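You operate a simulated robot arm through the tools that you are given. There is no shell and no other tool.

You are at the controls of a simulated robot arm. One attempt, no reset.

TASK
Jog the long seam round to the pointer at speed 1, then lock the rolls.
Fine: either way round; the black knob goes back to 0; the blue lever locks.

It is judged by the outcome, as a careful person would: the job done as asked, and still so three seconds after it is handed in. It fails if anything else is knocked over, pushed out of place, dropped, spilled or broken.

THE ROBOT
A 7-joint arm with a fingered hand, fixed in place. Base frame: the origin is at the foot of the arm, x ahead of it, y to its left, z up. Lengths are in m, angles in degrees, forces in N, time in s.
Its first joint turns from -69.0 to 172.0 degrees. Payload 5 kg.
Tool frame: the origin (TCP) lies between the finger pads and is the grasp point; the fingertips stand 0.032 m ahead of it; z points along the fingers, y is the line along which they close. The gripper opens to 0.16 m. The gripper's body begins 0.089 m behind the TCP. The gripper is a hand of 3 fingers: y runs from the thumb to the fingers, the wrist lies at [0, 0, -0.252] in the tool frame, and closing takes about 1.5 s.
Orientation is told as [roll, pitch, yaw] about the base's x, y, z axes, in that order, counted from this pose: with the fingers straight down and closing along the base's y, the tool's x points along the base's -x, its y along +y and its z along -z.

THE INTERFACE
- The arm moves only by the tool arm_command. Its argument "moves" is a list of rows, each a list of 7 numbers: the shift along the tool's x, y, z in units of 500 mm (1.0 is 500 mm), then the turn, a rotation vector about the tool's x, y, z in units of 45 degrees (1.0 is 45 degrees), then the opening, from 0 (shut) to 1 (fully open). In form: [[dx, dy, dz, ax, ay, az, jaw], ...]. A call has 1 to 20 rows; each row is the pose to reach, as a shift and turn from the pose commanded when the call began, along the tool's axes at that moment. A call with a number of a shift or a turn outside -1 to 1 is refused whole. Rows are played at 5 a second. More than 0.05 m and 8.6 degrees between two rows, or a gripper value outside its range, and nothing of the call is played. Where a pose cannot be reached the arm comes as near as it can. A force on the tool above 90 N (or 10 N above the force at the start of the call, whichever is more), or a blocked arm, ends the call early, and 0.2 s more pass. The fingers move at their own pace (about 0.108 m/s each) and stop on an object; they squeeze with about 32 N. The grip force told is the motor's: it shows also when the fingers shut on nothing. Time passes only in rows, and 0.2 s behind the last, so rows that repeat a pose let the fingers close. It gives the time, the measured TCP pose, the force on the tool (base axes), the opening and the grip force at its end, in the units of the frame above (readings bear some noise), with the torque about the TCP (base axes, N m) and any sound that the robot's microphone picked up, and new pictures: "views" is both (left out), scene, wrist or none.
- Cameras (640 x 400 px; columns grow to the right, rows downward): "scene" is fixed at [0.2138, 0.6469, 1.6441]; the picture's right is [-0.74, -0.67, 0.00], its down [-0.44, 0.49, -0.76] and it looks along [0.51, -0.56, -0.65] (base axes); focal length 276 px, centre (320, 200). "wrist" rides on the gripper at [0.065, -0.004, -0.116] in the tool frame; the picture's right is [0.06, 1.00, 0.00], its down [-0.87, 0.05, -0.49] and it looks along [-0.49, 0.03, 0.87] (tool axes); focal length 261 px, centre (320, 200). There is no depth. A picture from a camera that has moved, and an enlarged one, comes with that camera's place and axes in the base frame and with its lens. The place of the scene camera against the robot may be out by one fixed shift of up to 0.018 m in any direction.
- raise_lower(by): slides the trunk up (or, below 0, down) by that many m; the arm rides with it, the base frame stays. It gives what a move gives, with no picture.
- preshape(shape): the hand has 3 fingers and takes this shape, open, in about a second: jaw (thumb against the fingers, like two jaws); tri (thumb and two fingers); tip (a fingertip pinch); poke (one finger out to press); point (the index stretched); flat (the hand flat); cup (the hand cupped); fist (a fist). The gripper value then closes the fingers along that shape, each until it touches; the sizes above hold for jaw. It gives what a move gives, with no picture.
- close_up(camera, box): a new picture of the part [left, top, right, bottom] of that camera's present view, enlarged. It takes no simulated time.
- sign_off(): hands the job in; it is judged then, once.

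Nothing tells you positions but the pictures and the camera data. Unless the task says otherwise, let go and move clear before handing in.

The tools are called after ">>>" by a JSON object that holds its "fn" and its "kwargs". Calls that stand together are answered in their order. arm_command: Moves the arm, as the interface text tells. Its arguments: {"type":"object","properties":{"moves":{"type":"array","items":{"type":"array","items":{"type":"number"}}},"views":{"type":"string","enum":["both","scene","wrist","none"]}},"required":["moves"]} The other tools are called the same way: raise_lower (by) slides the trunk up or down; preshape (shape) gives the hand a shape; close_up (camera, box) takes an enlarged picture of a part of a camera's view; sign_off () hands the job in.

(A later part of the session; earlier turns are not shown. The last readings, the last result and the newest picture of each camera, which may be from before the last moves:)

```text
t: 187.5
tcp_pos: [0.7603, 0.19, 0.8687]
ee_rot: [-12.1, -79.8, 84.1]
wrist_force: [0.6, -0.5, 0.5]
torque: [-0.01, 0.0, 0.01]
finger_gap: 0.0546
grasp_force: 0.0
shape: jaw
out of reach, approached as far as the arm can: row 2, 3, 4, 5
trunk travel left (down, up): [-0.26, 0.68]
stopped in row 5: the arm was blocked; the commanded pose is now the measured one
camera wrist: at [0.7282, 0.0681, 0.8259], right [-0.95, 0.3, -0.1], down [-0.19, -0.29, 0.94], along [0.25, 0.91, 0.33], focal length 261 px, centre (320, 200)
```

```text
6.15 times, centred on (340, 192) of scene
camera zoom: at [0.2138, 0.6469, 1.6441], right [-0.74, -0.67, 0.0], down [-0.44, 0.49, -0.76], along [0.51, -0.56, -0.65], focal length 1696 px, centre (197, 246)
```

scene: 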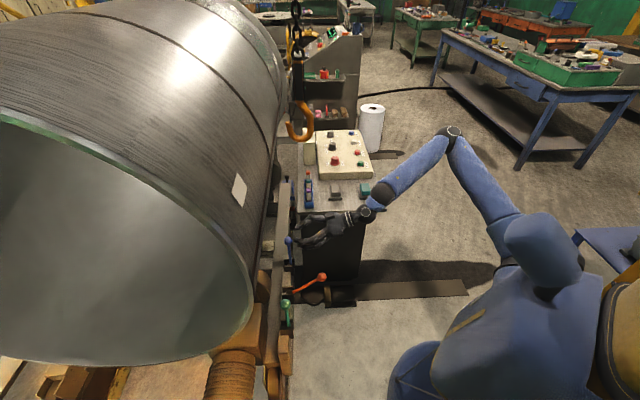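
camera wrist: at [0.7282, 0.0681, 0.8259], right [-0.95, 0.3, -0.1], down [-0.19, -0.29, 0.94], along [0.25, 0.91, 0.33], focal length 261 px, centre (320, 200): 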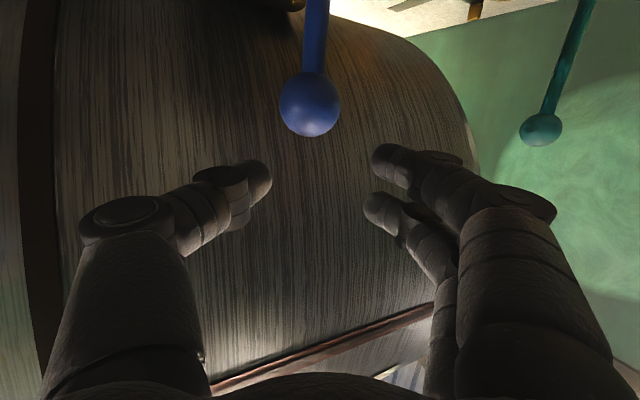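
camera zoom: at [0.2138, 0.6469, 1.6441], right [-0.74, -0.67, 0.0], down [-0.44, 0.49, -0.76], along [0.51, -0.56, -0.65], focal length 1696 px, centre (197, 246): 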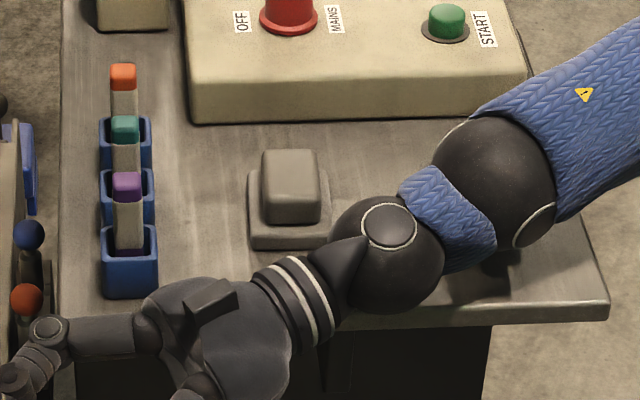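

The wrist is low over the desk edge near the teal pad. I'll lift and back away at once, then recheck.

>>> {"fn": "arm_command", "kwargs": {"moves": [[-0.05, 0, -0.03, 0, 0, 0, 0.34], [-0.1, 0, -0.08, 0, 0, 0, 0.34], [-0.14, 0, -0.14, 0, 0.1, 0, 0.34], [-0.16, 0, -0.2, 0, 0.16, 0, 0.34]]}}

>>> {"fn": "close_up", "kwargs": {"camera": "scene", "box": [290, 130, 390, 225]}}

```text
t: 188.5
tcp_pos: [0.7382, 0.1086, 0.9492]
ee_rot: [-3.1, -72.1, 75.3]
wrist_force: [0.1, 0.1, -0.9]
torque: [0.0, 0.0, -0.03]
finger_gap: 0.0545
grasp_force: 0.0
shape: jaw
trunk travel left (down, up): [-0.26, 0.68]
camera wrist: at [0.7038, -0.0166, 0.9232], right [-0.96, 0.29, -0.08], down [-0.13, -0.17, 0.98], along [0.27, 0.94, 0.2], focal length 261 px, centre (320, 200)
```

scene: 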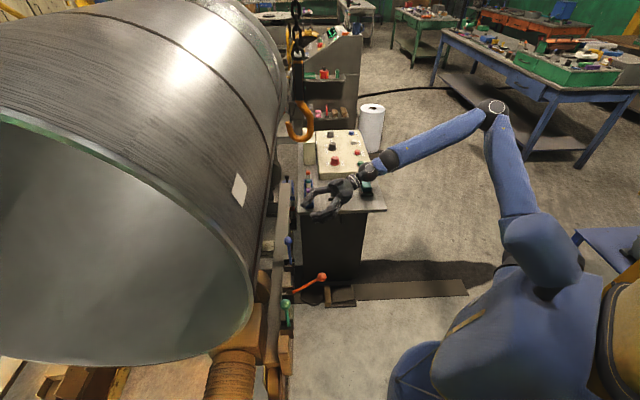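
wrist: 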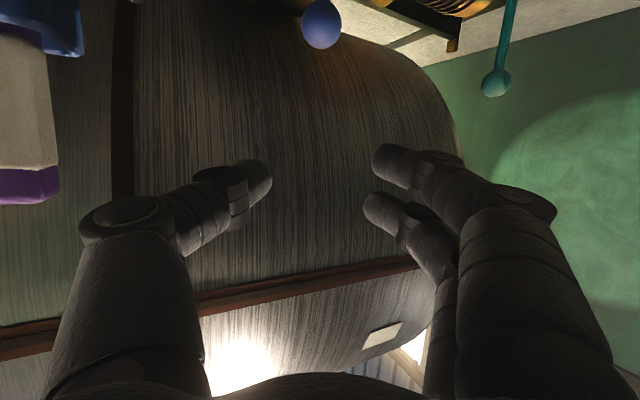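

```text
4.21 times, centred on (340, 178) of scene
camera zoom: at [0.2138, 0.6469, 1.6441], right [-0.74, -0.67, 0.0], down [-0.44, 0.49, -0.76], along [0.51, -0.56, -0.65], focal length 1160 px, centre (236, 295)
```

zoom: 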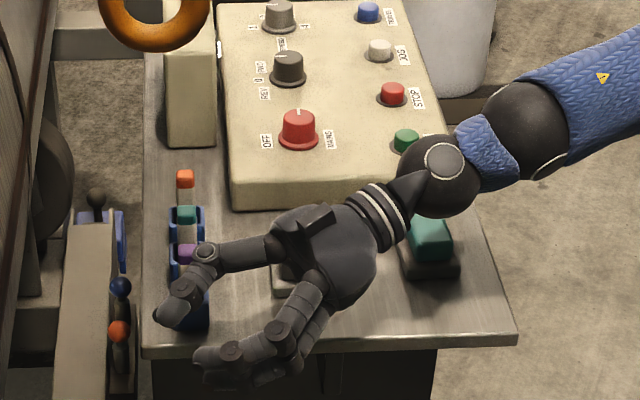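

The hand is now close above the tray tags, so I'll go straight up first and then away toward the operator's side.

>>> {"fn": "arm_command", "kwargs": {"moves": [[-0.08, -0.007, -0.025, 0, 0, 0, 0.34], [-0.16, -0.014, -0.05, 0, 0, 0, 0.34], [-0.19, -0.016, -0.06, 0, 0, 0, 0.34], [-0.17, 0.03, -0.14, 0, 0, 0, 0.34], [-0.15, 0.07, -0.23, 0, 0, 0, 0.34], [-0.12, 0.112, -0.318, 0, 0, 0, 0.34], [-0.12, 0.112, -0.318, 0, 0, 0, 0.34]]}}

>>> {"fn": "close_up", "kwargs": {"camera": "scene", "box": [290, 160, 390, 225]}}

```text
refused: row 5 steps farther than a row can; nothing moved
```

```text
6.15 times, centred on (340, 192) of scene
camera zoom: at [0.2138, 0.6469, 1.6441], right [-0.74, -0.67, 0.0], down [-0.44, 0.49, -0.76], along [0.51, -0.56, -0.65], focal length 1696 px, centre (197, 246)
```

zoom: 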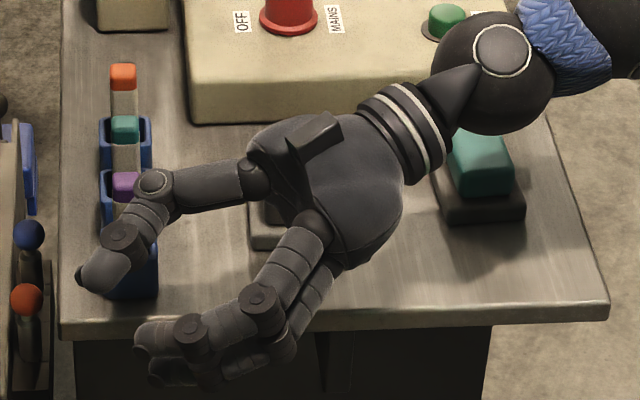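

>>> {"fn": "arm_command", "kwargs": {"moves": [[-0.08, -0.007, -0.025, 0, 0, 0, 0.34], [-0.15, -0.014, -0.05, 0, 0, 0, 0.34], [-0.19, -0.016, -0.06, 0, 0, 0, 0.34], [-0.175, 0.015, -0.12, 0, 0, 0, 0.34], [-0.16, 0.045, -0.18, 0, 0, 0, 0.34], [-0.145, 0.075, -0.24, 0, 0, 0, 0.34], [-0.12, 0.112, -0.318, 0, 0, 0, 0.34], [-0.12, 0.112, -0.318, 0, 0, 0, 0.34]]}}

>>> {"fn": "close_up", "kwargs": {"camera": "scene", "box": [290, 130, 390, 225]}}

```text
t: 190.3
tcp_pos: [0.6408, -0.0016, 1.0556]
ee_rot: [-3.3, -72.2, 75.4]
wrist_force: [0.6, -0.6, 0.6]
torque: [0.02, 0.02, 0.01]
finger_gap: 0.0546
grasp_force: 0.2
shape: jaw
trunk travel left (down, up): [-0.26, 0.68]
camera wrist: at [0.6067, -0.1271, 1.0288], right [-0.95, 0.29, -0.08], down [-0.13, -0.17, 0.98], along [0.27, 0.94, 0.2], focal length 261 px, centre (320, 200)
```

scene: 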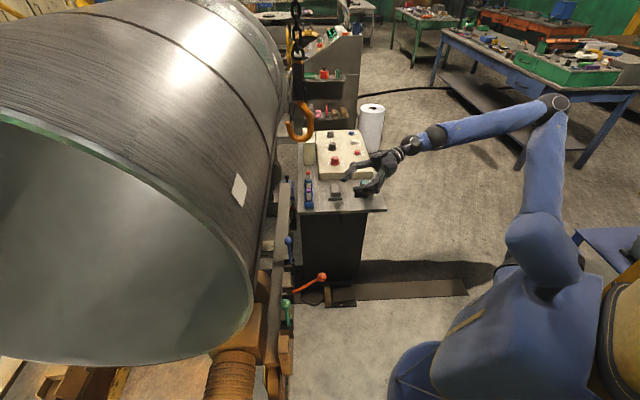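
wrist: 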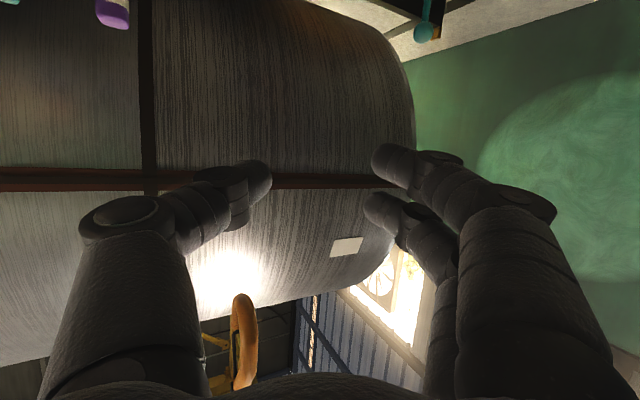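

```text
4.21 times, centred on (340, 178) of scene
camera zoom: at [0.2138, 0.6469, 1.6441], right [-0.74, -0.67, 0.0], down [-0.44, 0.49, -0.76], along [0.51, -0.56, -0.65], focal length 1160 px, centre (236, 295)
```

zoom: 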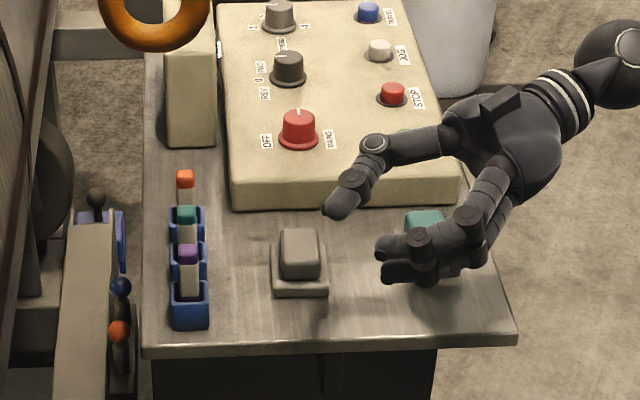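

Everything on the desk is undisturbed. The arm posture itself seems to be the problem, so I'll raise the trunk, return the hand to its original-type pose and then swing the whole arm left about the base axis.

>>> {"fn": "raise_lower", "kwargs": {"by": 0.3}}

>>> {"fn": "arm_command", "kwargs": {"moves": [[0, 0, -0.04, 0, 0.12, 0, 0.34], [0, 0, -0.08, 0, 0.24, 0, 0.34], [0, 0, -0.12, 0, 0.36, 0, 0.34], [0, 0, -0.16, 0, 0.48, 0, 0.34], [0, 0, -0.2, 0, 0.6, 0, 0.34], [0, 0, -0.24, 0, 0.69, 0, 0.34], [0, 0, -0.24, 0, 0.69, 0, 0.34]], "views": "none"}}

>>> {"fn": "arm_command", "kwargs": {"moves": [[0, 0, 0, 0.11, 0, 0.125, 0.34], [0, 0, 0, 0.22, 0, 0.25, 0.34], [0, 0, 0, 0.33, 0, 0.375, 0.34], [0, 0, 0, 0.441, 0, 0.5, 0.34], [0, 0, 0, 0.551, 0, 0.625, 0.34], [0, 0, 0, 0.661, 0, 0.75, 0.34]], "views": "scene"}}

```text
t: 193.3
tcp_pos: [0.6423, -0.0007, 1.3562]
ee_rot: [-3.4, -72.1, 75.5]
wrist_force: [0.5, 0.6, -0.9]
torque: [-0.01, 0.0, 0.0]
finger_gap: 0.055
grasp_force: 0.0
shape: jaw
trunk travel left (down, up): [-0.56, 0.38]
```

```text
t: 194.9
tcp_pos: [0.6073, -0.1084, 1.391]
ee_rot: [-1.4, -41.1, 73.1]
wrist_force: [0.6, -0.1, -0.8]
torque: [-0.02, 0.02, 0.03]
finger_gap: 0.0544
grasp_force: 0.0
shape: jaw
trunk travel left (down, up): [-0.56, 0.38]
```

```text
t: 196.3
tcp_pos: [0.6063, -0.1098, 1.3912]
ee_rot: [-1.2, -41.9, 27.9]
wrist_force: [0.7, -0.3, -0.3]
torque: [-0.01, 0.02, 0.0]
finger_gap: 0.0547
grasp_force: 0.1
shape: jaw
trunk travel left (down, up): [-0.56, 0.38]
```

scene: 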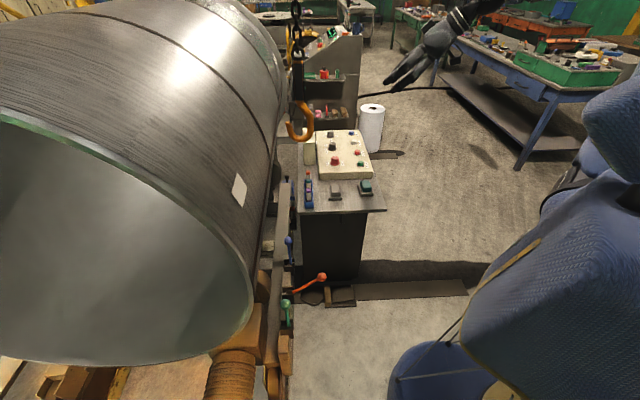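

Pulling in closer to the base first.

>>> {"fn": "arm_command", "kwargs": {"moves": [[0.064, 0.04, -0.003, 0, 0, 0, 0.34], [0.127, 0.08, -0.006, 0, 0, 0, 0.34], [0.19, 0.12, -0.01, 0, 0, 0, 0.34], [0.254, 0.16, -0.013, 0, 0, 0, 0.34], [0.318, 0.2, -0.016, 0, 0, 0, 0.34], [0.318, 0.2, -0.016, 0, 0, 0, 0.34]], "views": "none"}}

>>> {"fn": "arm_command", "kwargs": {"moves": [[0, 0.05, 0, 0, 0, 0, 0.34], [0, 0.1, 0, 0, 0, 0, 0.34], [0, 0.15, 0, 0, 0, 0, 0.34], [0, 0.2, 0, 0, 0, 0, 0.34], [0, 0.2, 0, 0, 0, 0, 0.34]], "views": "scene"}}

```text
t: 197.7
tcp_pos: [0.4646, -0.0778, 1.3019]
ee_rot: [-1.2, -41.9, 28.0]
wrist_force: [-0.1, 1.0, 0.5]
torque: [-0.02, 0.02, -0.05]
finger_gap: 0.0546
grasp_force: 0.1
shape: jaw
out of reach, approached as far as the arm can: row 5, 6
trunk travel left (down, up): [-0.56, 0.38]
```

```text
t: 198.9
tcp_pos: [0.4159, 0.0105, 1.3003]
ee_rot: [-1.2, -42.1, 28.0]
wrist_force: [0.5, 0.6, -0.4]
torque: [-0.05, -0.02, 0.0]
finger_gap: 0.0542
grasp_force: 0.1
shape: jaw
out of reach, approached as far as the arm can: row 1, 2, 3
trunk travel left (down, up): [-0.56, 0.38]
```

scene: 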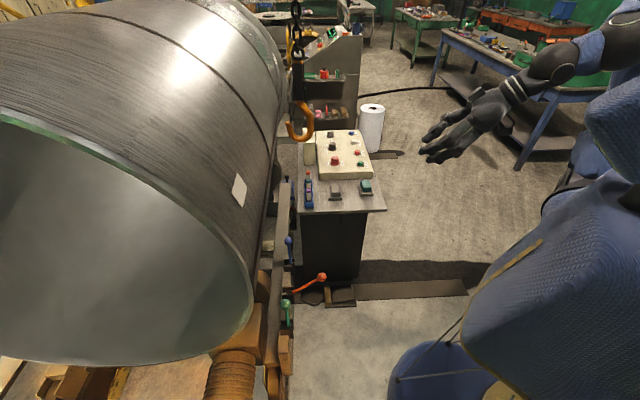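

That worked after a brief stall. Continuing to the left in steps.

>>> {"fn": "arm_command", "kwargs": {"moves": [[0, 0.05, 0, 0, 0, 0, 0.34], [0, 0.1, 0, 0, 0, 0, 0.34], [0, 0.15, 0, 0, 0, 0, 0.34], [0, 0.2, 0, 0, 0, 0, 0.34], [0, 0.25, 0, 0, 0, 0, 0.34], [0, 0.3, 0, 0, 0, 0, 0.34], [0, 0.3, 0, 0, 0, 0, 0.34], [0, 0.3, 0, 0, 0, 0, 0.34]], "views": "scene"}}

```text
t: 200.7
tcp_pos: [0.4077, 0.0207, 1.3124]
ee_rot: [-1.2, -42.0, 28.1]
wrist_force: [0.1, -0.8, -0.1]
torque: [-0.02, 0.01, 0.03]
finger_gap: 0.0546
grasp_force: 0.1
shape: jaw
out of reach, approached as far as the arm can: row 1, 2, 3, 4, 5, 6, 7, 8
trunk travel left (down, up): [-0.56, 0.38]
```

scene: 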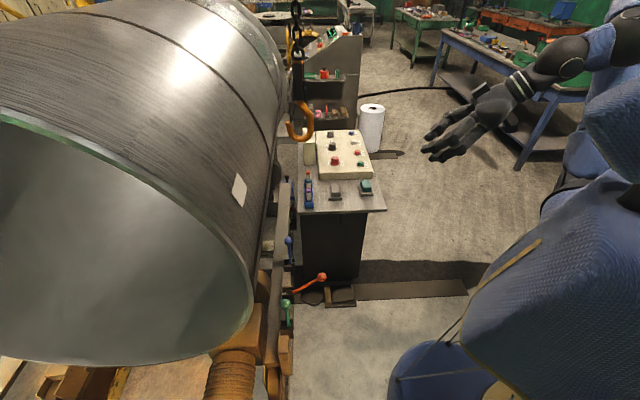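

The wrist can't cross roughly y = 0 in any posture, which fits an arm mounted on the robot's right. Having the upper arm level should give the most forward-left reach, so I'll lower the trunk a little (shoulder about 1.05 m) and redo the flat-hand approach.

>>> {"fn": "raise_lower", "kwargs": {"by": -0.16}}

>>> {"fn": "arm_command", "kwargs": {"moves": [[0, 0, 0, -0.1, 0, -0.11, 0.34], [0, 0, 0, -0.2, 0, -0.22, 0.34], [0, 0, 0, -0.297, 0, -0.33, 0.34]], "views": "none"}}

>>> {"fn": "arm_command", "kwargs": {"moves": [[0, 0, 0, 0, -0.15, 0, 0.34], [0, 0, 0, 0, -0.3, 0, 0.34], [0, 0, 0, 0, -0.45, 0, 0.34], [0, 0, 0, 0, -0.578, 0, 0.34], [0, 0, 0, 0, -0.578, 0, 0.34]], "views": "scene"}}

```text
t: 202.5
tcp_pos: [0.4085, 0.021, 1.1539]
ee_rot: [-1.3, -42.0, 28.0]
wrist_force: [0.0, 0.0, 0.3]
torque: [-0.01, 0.0, 0.01]
finger_gap: 0.0544
grasp_force: 0.1
shape: jaw
trunk travel left (down, up): [-0.4, 0.54]
```

```text
t: 203.3
tcp_pos: [0.4083, 0.0207, 1.1528]
ee_rot: [-1.0, -41.7, 48.1]
wrist_force: [-0.8, 0.3, -0.6]
torque: [0.02, 0.04, 0.03]
finger_gap: 0.0546
grasp_force: 0.0
shape: jaw
trunk travel left (down, up): [-0.4, 0.54]
```

```text
t: 204.5
tcp_pos: [0.4559, 0.0298, 1.2395]
ee_rot: [-0.7, -67.5, 47.8]
wrist_force: [-1.2, -1.9, 4.1]
torque: [-0.2, 0.16, 0.04]
finger_gap: 0.0542
grasp_force: 0.1
shape: jaw
out of reach, approached as far as the arm can: row 1, 2, 3, 4, 5
trunk travel left (down, up): [-0.4, 0.54]
```

scene: 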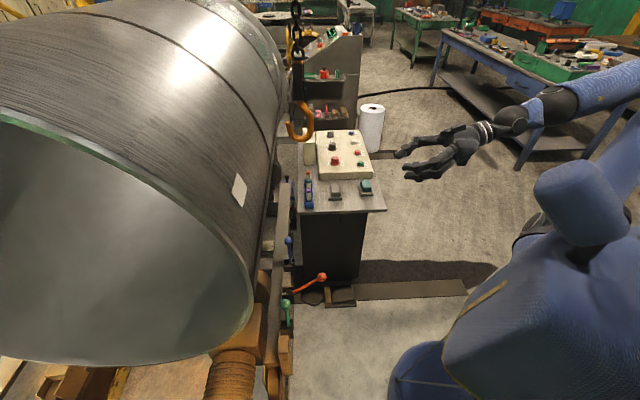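

Approaching again: first to a staging point left of the trays.

>>> {"fn": "arm_command", "kwargs": {"moves": [[0.049, -0.026, 0.071, 0, 0, 0, 0.34], [0.098, -0.052, 0.143, 0, 0, 0, 0.34], [0.147, -0.078, 0.214, 0, 0, 0, 0.34], [0.196, -0.104, 0.286, 0, 0, 0, 0.34], [0.244, -0.13, 0.357, 0, 0, 0, 0.34], [0.293, -0.156, 0.428, 0, 0, 0, 0.34], [0.342, -0.182, 0.5, 0, 0, 0, 0.34], [0.391, -0.208, 0.571, 0, 0, 0, 0.34], [0.391, -0.208, 0.571, 0, 0, 0, 0.34]]}}

```text
t: 206.5
tcp_pos: [0.6619, 0.1, 0.9548]
ee_rot: [-2.3, -67.7, 49.3]
wrist_force: [-0.7, 0.0, 0.1]
torque: [-0.01, 0.01, 0.0]
finger_gap: 0.0544
grasp_force: 0.0
shape: jaw
out of reach, approached as far as the arm can: row 1, 2, 3, 4
trunk travel left (down, up): [-0.4, 0.54]
camera wrist: at [0.5782, -0.0002, 0.9383], right [-0.75, 0.66, -0.07], down [-0.14, -0.04, 0.99], along [0.65, 0.75, 0.12], focal length 261 px, centre (320, 200)
```

scene: 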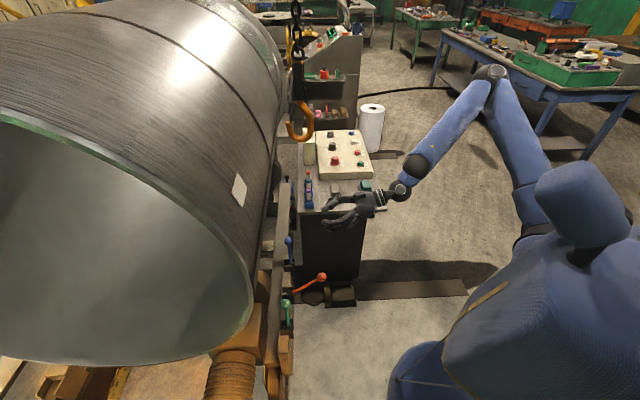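
wrist: 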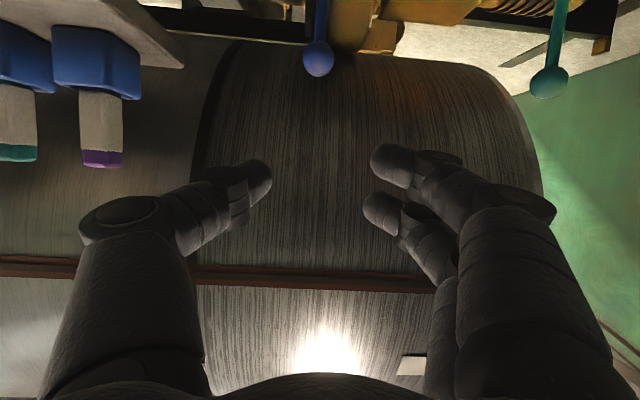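

>>> {"fn": "arm_command", "kwargs": {"moves": [[0.025, -0.005, 0.05, 0, 0, 0, 0.34], [0.05, -0.01, 0.1, 0, 0, 0, 0.34], [0.075, -0.018, 0.15, 0, 0, 0, 0.34], [0.1, -0.025, 0.2, 0, 0, 0, 0.34], [0.117, -0.031, 0.254, 0, 0, 0, 0.34], [0.117, -0.031, 0.254, 0, 0, 0, 0.34]]}}

>>> {"fn": "close_up", "kwargs": {"camera": "scene", "box": [270, 120, 420, 260]}}

```text
t: 207.9
tcp_pos: [0.7339, 0.1223, 0.8712]
ee_rot: [-2.1, -67.7, 49.1]
wrist_force: [0.3, 0.3, 0.2]
torque: [0.01, 0.0, -0.02]
finger_gap: 0.0543
grasp_force: 0.0
shape: jaw
out of reach, approached as far as the arm can: row 4, 5, 6
trunk travel left (down, up): [-0.4, 0.54]
camera wrist: at [0.6483, 0.0223, 0.8543], right [-0.75, 0.66, -0.07], down [-0.13, -0.05, 0.99], along [0.65, 0.75, 0.12], focal length 261 px, centre (320, 200)
```

scene: 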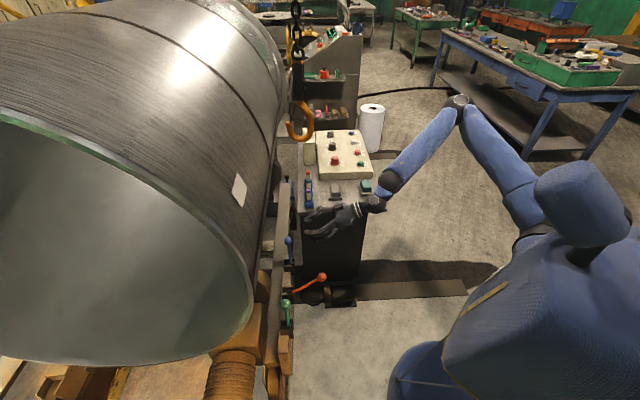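
wrist: 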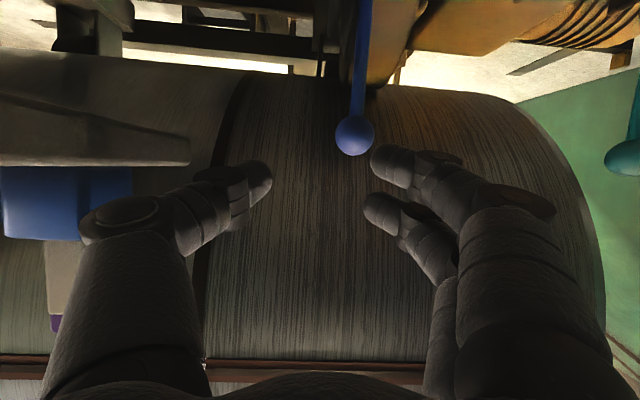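

```text
2.86 times, centred on (345, 190) of scene
camera zoom: at [0.2138, 0.6469, 1.6441], right [-0.74, -0.67, 0.0], down [-0.44, 0.49, -0.76], along [0.51, -0.56, -0.65], focal length 787 px, centre (249, 229)
```

zoom: 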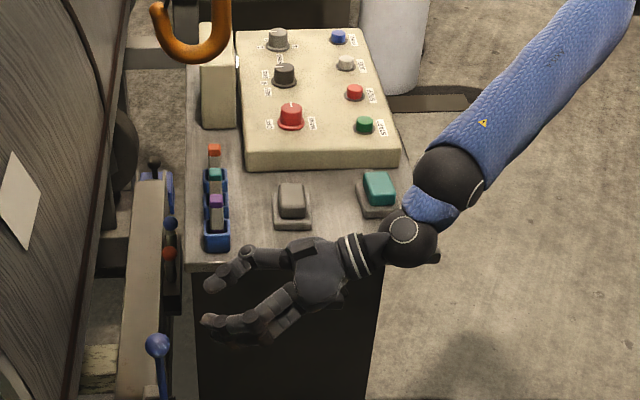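

Higher trunk is worse, so a lower trunk should be better. Retreating, raising the hand, then lowering the trunk further.

>>> {"fn": "arm_command", "kwargs": {"moves": [[0, 0.01, -0.09, 0, 0, 0, 0.34], [0, 0.02, -0.18, 0, 0, 0, 0.34], [-0.08, 0.02, -0.213, 0, 0, 0, 0.34], [-0.16, 0.02, -0.246, 0, 0, 0, 0.34], [-0.24, 0.02, -0.279, 0, 0, 0, 0.34], [-0.32, 0.02, -0.312, 0, 0, 0, 0.34], [-0.4, 0.02, -0.345, 0, 0, 0, 0.34], [-0.48, 0.02, -0.378, 0, 0, 0, 0.34], [-0.56, 0.02, -0.411, 0, 0, 0, 0.34], [-0.6, 0.02, -0.427, 0, 0, 0, 0.34]], "views": "none"}}

>>> {"fn": "raise_lower", "kwargs": {"by": -0.3}}

>>> {"fn": "arm_command", "kwargs": {"moves": [[0, 0, 0, 0, 0, 0, 0.34]]}}

```text
t: 210.1
tcp_pos: [0.6667, 0.0692, 1.2298]
ee_rot: [-2.2, -67.8, 49.2]
wrist_force: [-0.2, 0.6, -1.0]
torque: [0.0, 0.01, 0.0]
finger_gap: 0.0542
grasp_force: 0.1
shape: jaw
trunk travel left (down, up): [-0.4, 0.54]
```

```text
t: 213.1
tcp_pos: [0.6667, 0.0698, 0.9299]
ee_rot: [-2.2, -67.6, 49.2]
wrist_force: [0.6, 0.4, -0.6]
torque: [0.01, -0.01, -0.02]
finger_gap: 0.0544
grasp_force: 0.1
shape: jaw
trunk travel left (down, up): [-0.1, 0.84]
```

```text
t: 213.5
tcp_pos: [0.6669, 0.0693, 0.931]
ee_rot: [-2.1, -67.8, 49.2]
wrist_force: [1.1, -0.8, 1.1]
torque: [0.01, -0.01, 0.02]
finger_gap: 0.0548
grasp_force: 0.1
shape: jaw
trunk travel left (down, up): [-0.1, 0.84]
camera wrist: at [0.5807, -0.0305, 0.9139], right [-0.75, 0.66, -0.07], down [-0.14, -0.04, 0.99], along [0.65, 0.75, 0.12], focal length 261 px, centre (320, 200)
```

scene: 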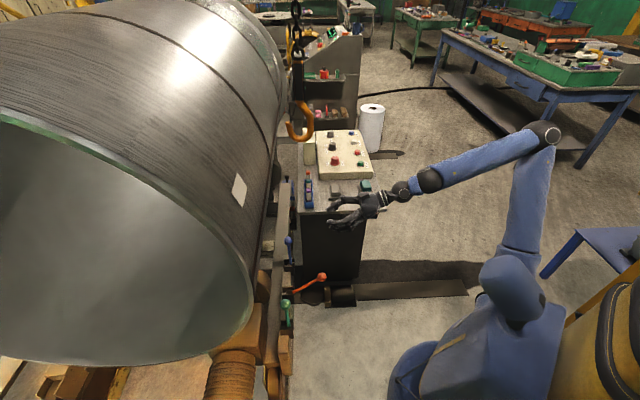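
wrist: 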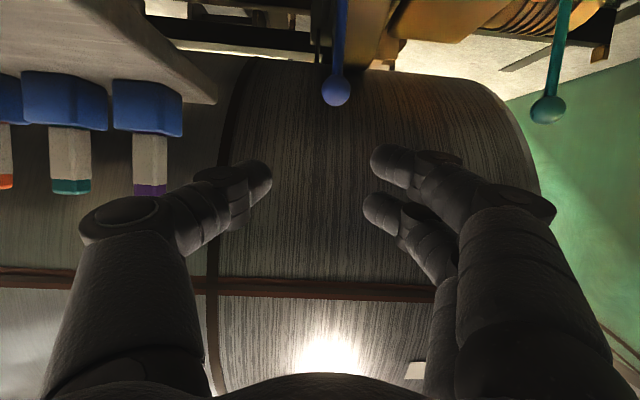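

Trying the approach again with the lower trunk.

>>> {"fn": "arm_command", "kwargs": {"moves": [[0.012, 0.03, 0.05, 0, 0, 0, 0.34], [0.024, 0.03, 0.1, 0, 0, 0, 0.34], [0.036, 0.025, 0.16, 0, 0, 0, 0.34], [0.048, 0.02, 0.22, 0, 0, 0, 0.34], [0.058, 0.017, 0.273, 0, 0, 0, 0.34], [0.058, 0.017, 0.273, 0, 0, 0, 0.34]]}}

>>> {"fn": "close_up", "kwargs": {"camera": "scene", "box": [270, 120, 420, 260]}}

```text
t: 214.9
tcp_pos: [0.7401, 0.1495, 0.8499]
ee_rot: [-2.1, -67.6, 49.2]
wrist_force: [0.8, 0.6, -0.6]
torque: [0.12, -0.02, 0.08]
finger_gap: 0.0544
grasp_force: 0.0
shape: jaw
out of reach, approached as far as the arm can: row 5, 6
trunk travel left (down, up): [-0.1, 0.84]
camera wrist: at [0.6543, 0.0488, 0.8334], right [-0.75, 0.66, -0.07], down [-0.13, -0.04, 0.99], along [0.65, 0.75, 0.12], focal length 261 px, centre (320, 200)
```

scene: 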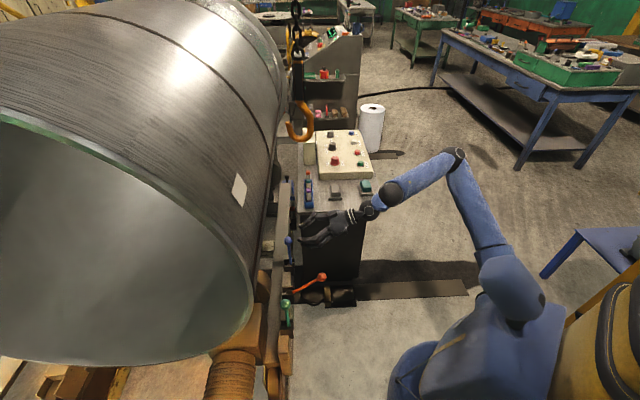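
wrist: 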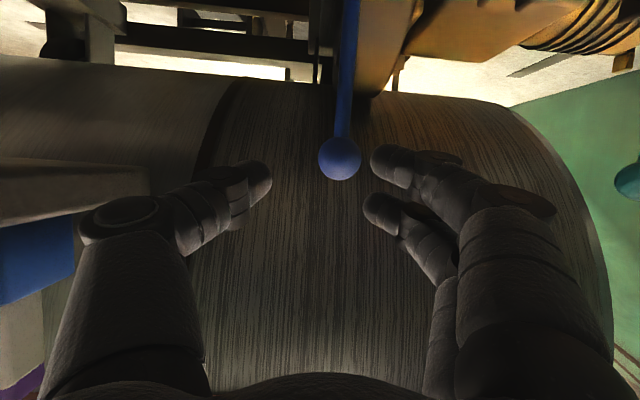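

```text
2.86 times, centred on (345, 190) of scene
camera zoom: at [0.2138, 0.6469, 1.6441], right [-0.74, -0.67, 0.0], down [-0.44, 0.49, -0.76], along [0.51, -0.56, -0.65], focal length 787 px, centre (249, 229)
```

zoom: 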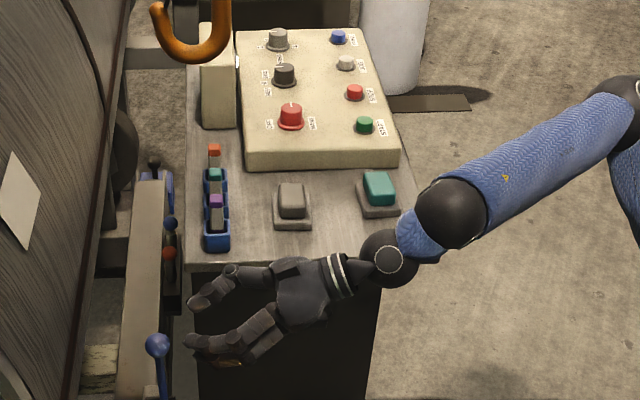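

The reach is similar here. I'll combine yaw 60 with a flatter hand (about 80°), which keeps the wrist clear of the desk edge.

>>> {"fn": "arm_command", "kwargs": {"moves": [[0, 0, 0, -0.113, 0, -0.046, 0.34], [0, 0, 0, -0.226, 0, -0.093, 0.34]], "views": "none"}}

>>> {"fn": "arm_command", "kwargs": {"moves": [[0, 0, 0, 0, -0.1, 0, 0.34], [0, 0, 0, 0, -0.2, 0, 0.34], [0, 0, 0, 0, -0.27, 0, 0.34], [0, 0, 0, 0, -0.27, 0, 0.34]]}}

>>> {"fn": "close_up", "kwargs": {"camera": "scene", "box": [270, 120, 420, 260]}}

```text
t: 215.5
tcp_pos: [0.7402, 0.149, 0.8502]
ee_rot: [-2.2, -67.5, 60.3]
wrist_force: [-0.7, -0.3, -0.2]
torque: [0.05, -0.01, -0.02]
finger_gap: 0.0545
grasp_force: 0.1
shape: jaw
trunk travel left (down, up): [-0.1, 0.84]
```

```text
t: 216.5
tcp_pos: [0.7384, 0.1486, 0.8502]
ee_rot: [-4.6, -79.6, 62.7]
wrist_force: [0.6, -0.8, 0.5]
torque: [-0.01, 0.01, 0.0]
finger_gap: 0.0543
grasp_force: 0.1
shape: jaw
trunk travel left (down, up): [-0.1, 0.84]
camera wrist: at [0.6775, 0.039, 0.8071], right [-0.85, 0.52, -0.08], down [-0.23, -0.24, 0.94], along [0.47, 0.82, 0.33], focal length 261 px, centre (320, 200)
```

scene: 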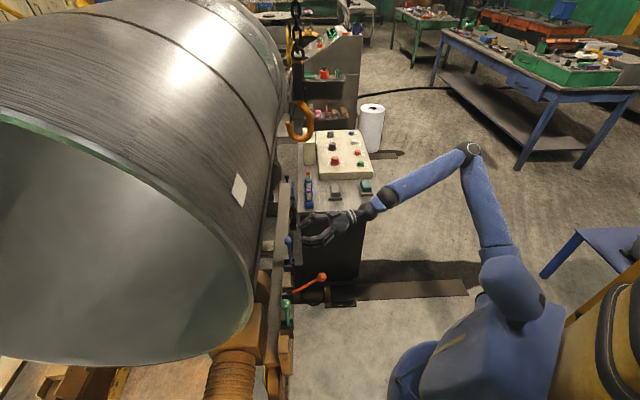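
wrist: 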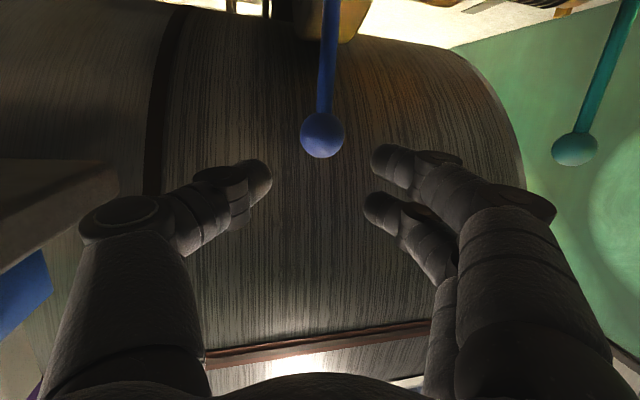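

```text
2.86 times, centred on (345, 190) of scene
camera zoom: at [0.2138, 0.6469, 1.6441], right [-0.74, -0.67, 0.0], down [-0.44, 0.49, -0.76], along [0.51, -0.56, -0.65], focal length 787 px, centre (249, 229)
```

zoom: 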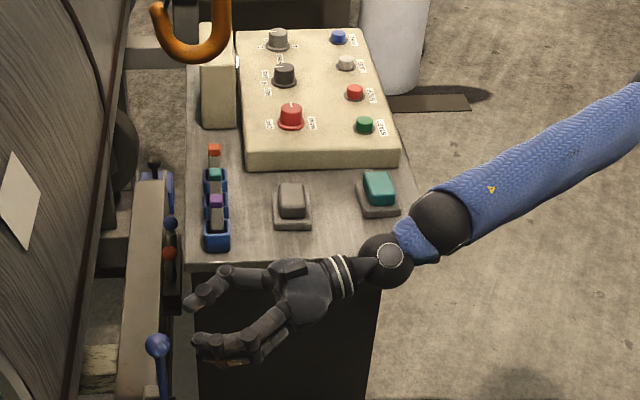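

Clear of the desk now. Advancing toward the ball along the fingers.

>>> {"fn": "arm_command", "kwargs": {"moves": [[0.006, 0, 0.035, 0, 0, 0, 0.34], [0.012, 0, 0.07, 0, 0, 0, 0.34], [0.018, 0, 0.1, 0, 0, 0, 0.34], [0.02, 0, 0.13, 0, 0, 0, 0.34], [0.02, 0, 0.13, 0, 0, 0, 0.34]]}}

>>> {"fn": "close_up", "kwargs": {"camera": "scene", "box": [270, 140, 420, 280]}}

>>> {"fn": "close_up", "kwargs": {"camera": "wrist", "box": [220, 100, 440, 260]}}

```text
t: 217.7
tcp_pos: [0.7713, 0.1991, 0.8354]
ee_rot: [-6.0, -80.0, 64.0]
wrist_force: [-0.7, -1.3, 0.3]
torque: [0.01, 0.02, -0.01]
finger_gap: 0.0543
grasp_force: 0.2
shape: jaw
trunk travel left (down, up): [-0.1, 0.84]
camera wrist: at [0.7094, 0.0904, 0.7918], right [-0.85, 0.52, -0.08], down [-0.24, -0.25, 0.94], along [0.47, 0.82, 0.33], focal length 261 px, centre (320, 200)
```

scene: 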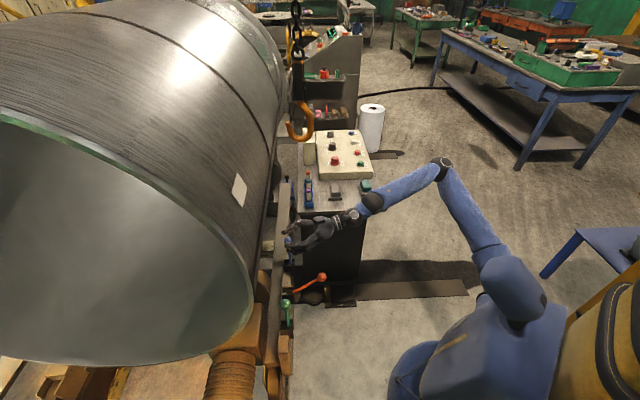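
wrist: 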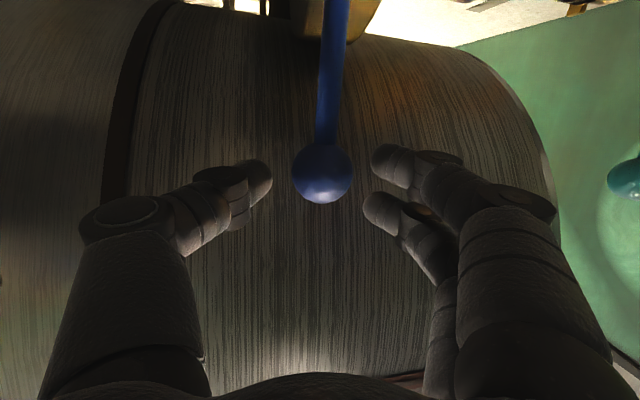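

```text
2.86 times, centred on (345, 210) of scene
camera zoom: at [0.2138, 0.6469, 1.6441], right [-0.74, -0.67, 0.0], down [-0.44, 0.49, -0.76], along [0.51, -0.56, -0.65], focal length 787 px, centre (249, 171)
```

zoom: 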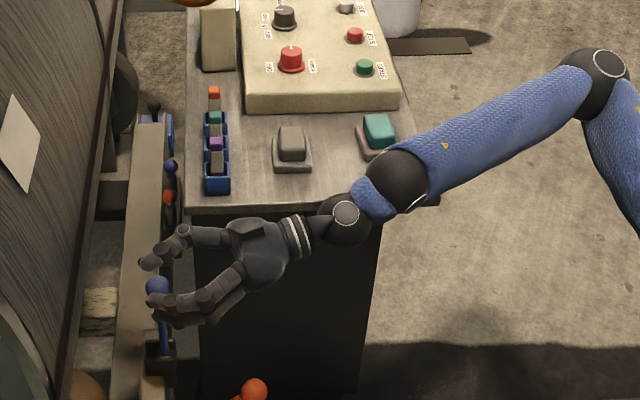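

```text
2.50 times, centred on (330, 180) of wrist
camera zoom: at [0.7094, 0.0904, 0.7918], right [-0.85, 0.52, -0.08], down [-0.24, -0.25, 0.94], along [0.47, 0.82, 0.33], focal length 652 px, centre (295, 250)
```

zoom: 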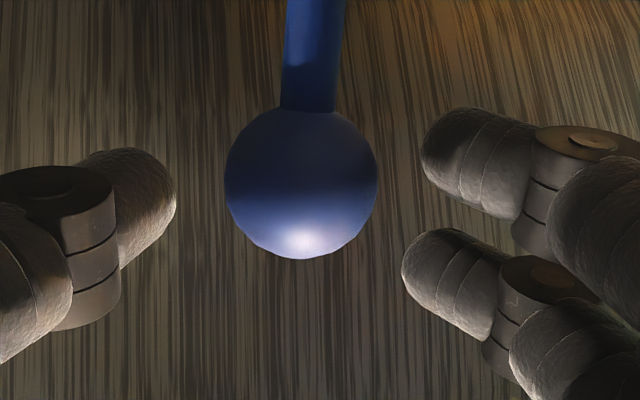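

The ball is well between the fingers now, about 16 mm ahead of the TCP. Closing on it.

>>> {"fn": "arm_command", "kwargs": {"moves": [[0.01, 0, 0.004, 0, 0, 0, 0.34], [0.01, 0, 0.004, 0, 0, 0, 0.25], [0.01, 0, 0.004, 0, 0, 0, 0.15], [0.01, 0, 0.004, 0, 0, 0, 0], [0.01, 0, 0.004, 0, 0, 0, 0], [0.01, 0, 0.004, 0, 0, 0, 0], [0.01, 0, 0.004, 0, 0, 0, 0]]}}

>>> {"fn": "close_up", "kwargs": {"camera": "wrist", "box": [220, 100, 440, 260]}}

```text
t: 219.3
tcp_pos: [0.7703, 0.2007, 0.8374]
ee_rot: [-7.9, -80.3, 65.8]
wrist_force: [5.8, -5.9, -4.1]
torque: [-0.09, 0.06, -0.08]
finger_gap: 0.0148
grasp_force: 32.1
shape: jaw
out of reach, approached as far as the arm can: row 1, 2
trunk travel left (down, up): [-0.1, 0.84]
camera wrist: at [0.7103, 0.0911, 0.7924], right [-0.85, 0.52, -0.08], down [-0.24, -0.25, 0.94], along [0.47, 0.82, 0.34], focal length 261 px, centre (320, 200)
```

scene: 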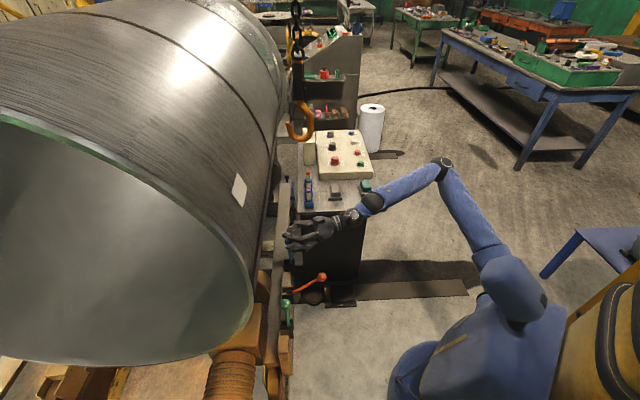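
wrist: 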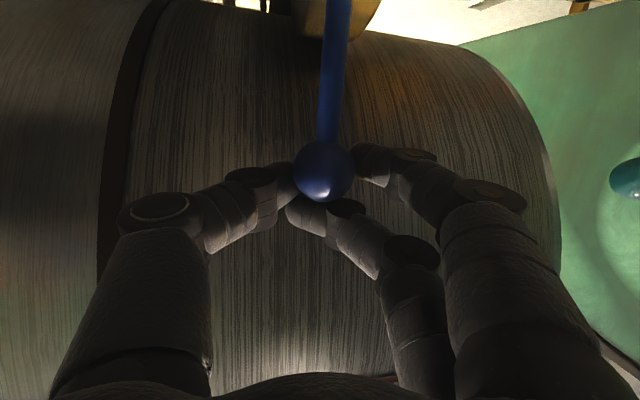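

```text
2.50 times, centred on (330, 180) of wrist
camera zoom: at [0.7103, 0.0911, 0.7924], right [-0.85, 0.52, -0.08], down [-0.24, -0.25, 0.94], along [0.47, 0.82, 0.34], focal length 652 px, centre (295, 250)
```

zoom: 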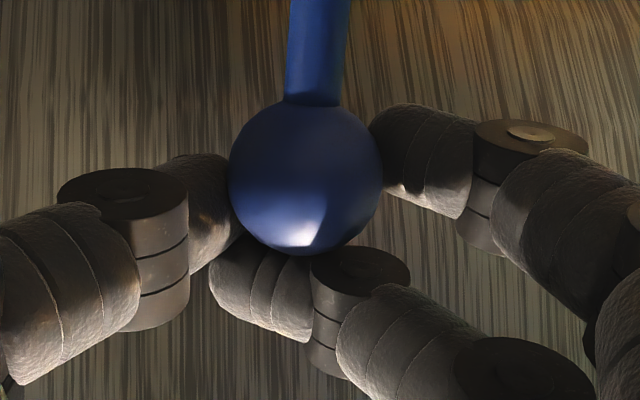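

The ball is caged by all three fingers. Now pulling the lever toward the operator along its arc, first about 30°.

>>> {"fn": "arm_command", "kwargs": {"moves": [[0.006, 0.005, -0.024, 0, 0, 0, 0], [0.012, 0.01, -0.048, 0, 0, 0, 0], [0.022, 0.015, -0.071, 0, 0, 0, 0], [0.032, 0.02, -0.094, 0, 0, 0, 0], [0.046, 0.025, -0.115, 0, 0, 0, 0], [0.06, 0.03, -0.135, 0, 0, 0, 0], [0.06, 0.03, -0.135, 0, 0, 0, 0]]}}

>>> {"fn": "close_up", "kwargs": {"camera": "scene", "box": [270, 170, 380, 310]}}

>>> {"fn": "close_up", "kwargs": {"camera": "wrist", "box": [220, 80, 440, 260]}}

```text
t: 220.9
tcp_pos: [0.7192, 0.1571, 0.8261]
ee_rot: [-11.5, -80.0, 69.5]
wrist_force: [17.5, -9.6, -10.7]
torque: [-0.04, -0.15, -0.27]
finger_gap: 0.0141
grasp_force: 32.0
shape: jaw
trunk travel left (down, up): [-0.1, 0.84]
camera wrist: at [0.6595, 0.0478, 0.7814], right [-0.85, 0.52, -0.1], down [-0.25, -0.24, 0.94], along [0.46, 0.82, 0.34], focal length 261 px, centre (320, 200)
```

scene: 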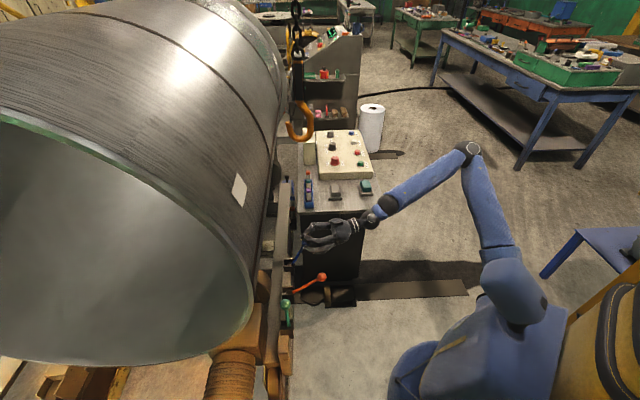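
wrist: 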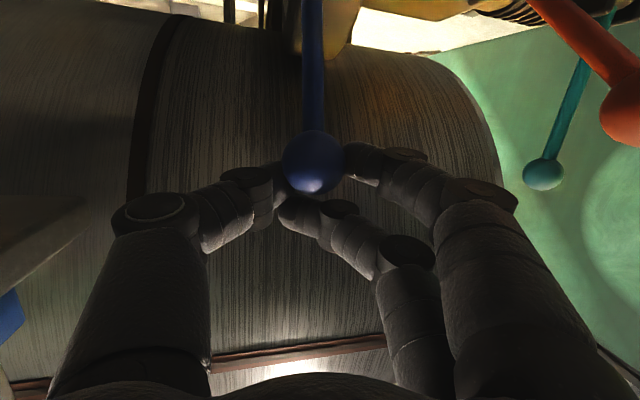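

```text
2.86 times, centred on (325, 240) of scene
camera zoom: at [0.2138, 0.6469, 1.6441], right [-0.74, -0.67, 0.0], down [-0.44, 0.49, -0.76], along [0.51, -0.56, -0.65], focal length 787 px, centre (306, 86)
```

zoom: 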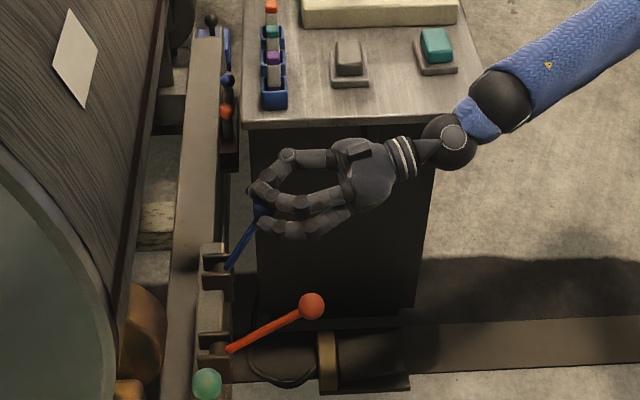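

```text
2.22 times, centred on (330, 170) of wrist
camera zoom: at [0.6595, 0.0478, 0.7814], right [-0.85, 0.52, -0.1], down [-0.25, -0.24, 0.94], along [0.46, 0.82, 0.34], focal length 579 px, centre (298, 267)
```

zoom: 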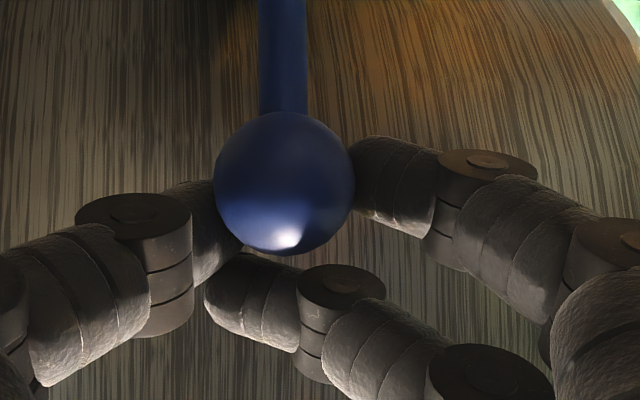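

The lever is following. There is some sideways load, so I'll ease the hand slightly and continue the arc to about 50–55°.

>>> {"fn": "arm_command", "kwargs": {"moves": [[0.017, -0.006, -0.019, 0, 0, 0, 0], [0.036, -0.004, -0.035, 0, 0, 0, 0], [0.055, -0.002, -0.05, 0, 0, 0, 0], [0.076, 0.001, -0.064, 0, 0, 0, 0], [0.097, 0.004, -0.076, 0, 0, 0, 0], [0.097, 0.004, -0.076, 0, 0, 0, 0]]}}

>>> {"fn": "close_up", "kwargs": {"camera": "scene", "box": [270, 170, 380, 310]}}

>>> {"fn": "close_up", "kwargs": {"camera": "wrist", "box": [220, 80, 440, 260]}}

```text
t: 222.0
tcp_pos: [0.6845, 0.0793, 0.7939]
ee_rot: [-23.6, -79.4, 80.4]
wrist_force: [-46.0, 28.6, -1.8]
torque: [-0.35, -0.97, -5.93]
finger_gap: 0.0069
grasp_force: 32.1
shape: jaw
trunk travel left (down, up): [-0.1, 0.84]
stopped in row 5: the arm was blocked; the commanded pose is now the measured one
camera wrist: at [0.624, -0.0296, 0.7505], right [-0.84, 0.53, -0.14], down [-0.29, -0.21, 0.93], along [0.47, 0.82, 0.33], focal length 261 px, centre (320, 200)
```

scene: 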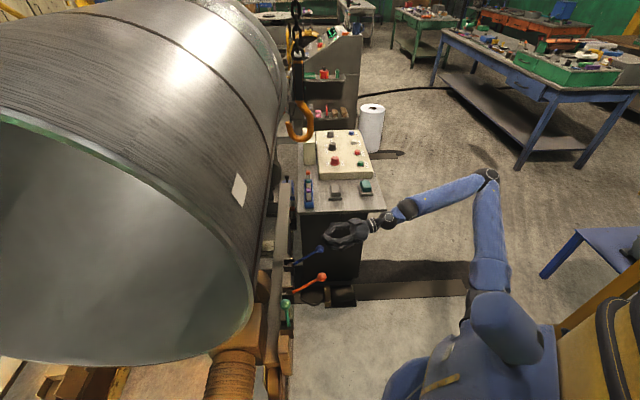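
wrist: 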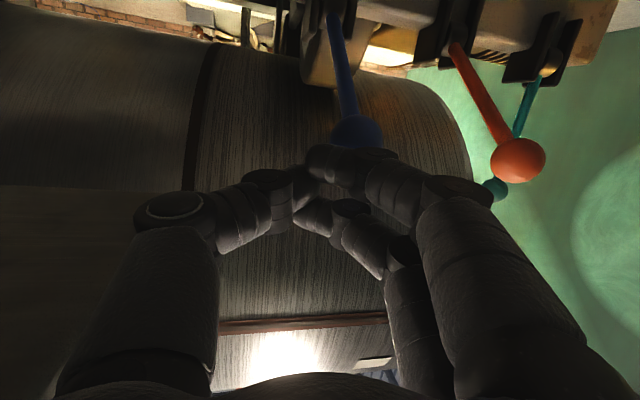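

```text
2.86 times, centred on (325, 240) of scene
camera zoom: at [0.2138, 0.6469, 1.6441], right [-0.74, -0.67, 0.0], down [-0.44, 0.49, -0.76], along [0.51, -0.56, -0.65], focal length 787 px, centre (306, 86)
```

zoom: 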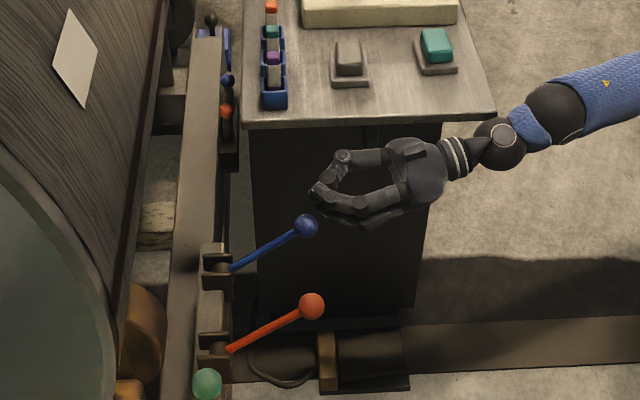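

```text
2.22 times, centred on (330, 170) of wrist
camera zoom: at [0.624, -0.0296, 0.7505], right [-0.84, 0.53, -0.14], down [-0.29, -0.21, 0.93], along [0.47, 0.82, 0.33], focal length 579 px, centre (298, 267)
```

zoom: 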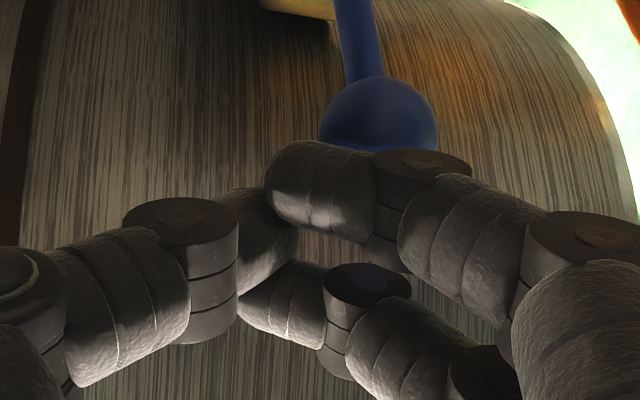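

The lever now lies at the same angle as the orange locked one, and the hand has slipped off it. The hand is loaded against the desk side, so I'll slide gently away from the desk and back out.

>>> {"fn": "arm_command", "kwargs": {"moves": [[-0.003, 0.015, -0.01, 0, 0, 0, 0], [-0.005, 0.03, -0.03, 0, 0, 0, 0], [0, 0.045, -0.07, 0, 0, 0, 0], [0.008, 0.055, -0.11, 0, 0, 0, 0], [0.015, 0.063, -0.15, 0, 0, 0, 0], [0.022, 0.071, -0.189, 0, 0, 0, 0], [0.022, 0.071, -0.189, 0, 0, 0, 0]]}}

>>> {"fn": "close_up", "kwargs": {"camera": "scene", "box": [270, 140, 400, 310]}}

```text
t: 222.4
tcp_pos: [0.6368, -0.0344, 0.8748]
ee_rot: [-76.0, -78.5, 133.5]
wrist_force: [-330.4, 65.5, 180.6]
torque: [-21.65, 15.41, -44.6]
finger_gap: 0.0056
grasp_force: 32.1
shape: jaw
trunk travel left (down, up): [-0.1, 0.84]
stopped in row 1: the arm was blocked; the commanded pose is now the measured one
camera wrist: at [0.5876, -0.1441, 0.8169], right [-0.82, 0.51, -0.25], down [-0.43, -0.26, 0.86], along [0.38, 0.82, 0.43], focal length 261 px, centre (320, 200)
```

scene: 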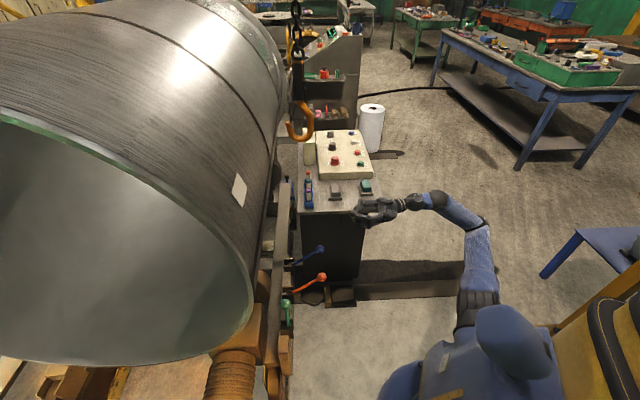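
wrist: 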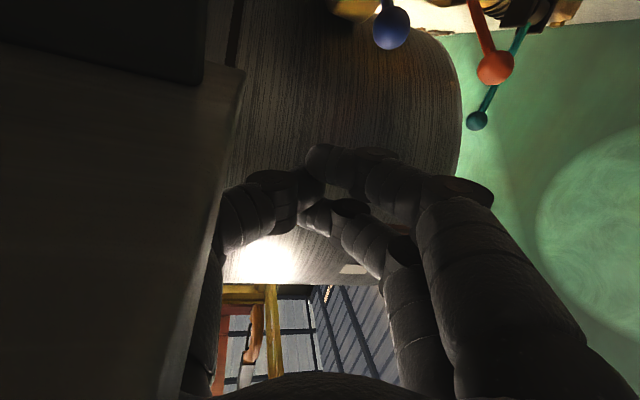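

```text
2.35 times, centred on (335, 225) of scene
camera zoom: at [0.2138, 0.6469, 1.6441], right [-0.74, -0.67, 0.0], down [-0.44, 0.49, -0.76], along [0.51, -0.56, -0.65], focal length 648 px, centre (285, 141)
```

zoom: 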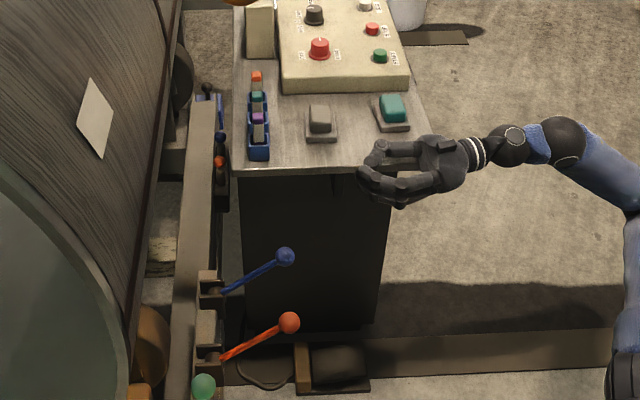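

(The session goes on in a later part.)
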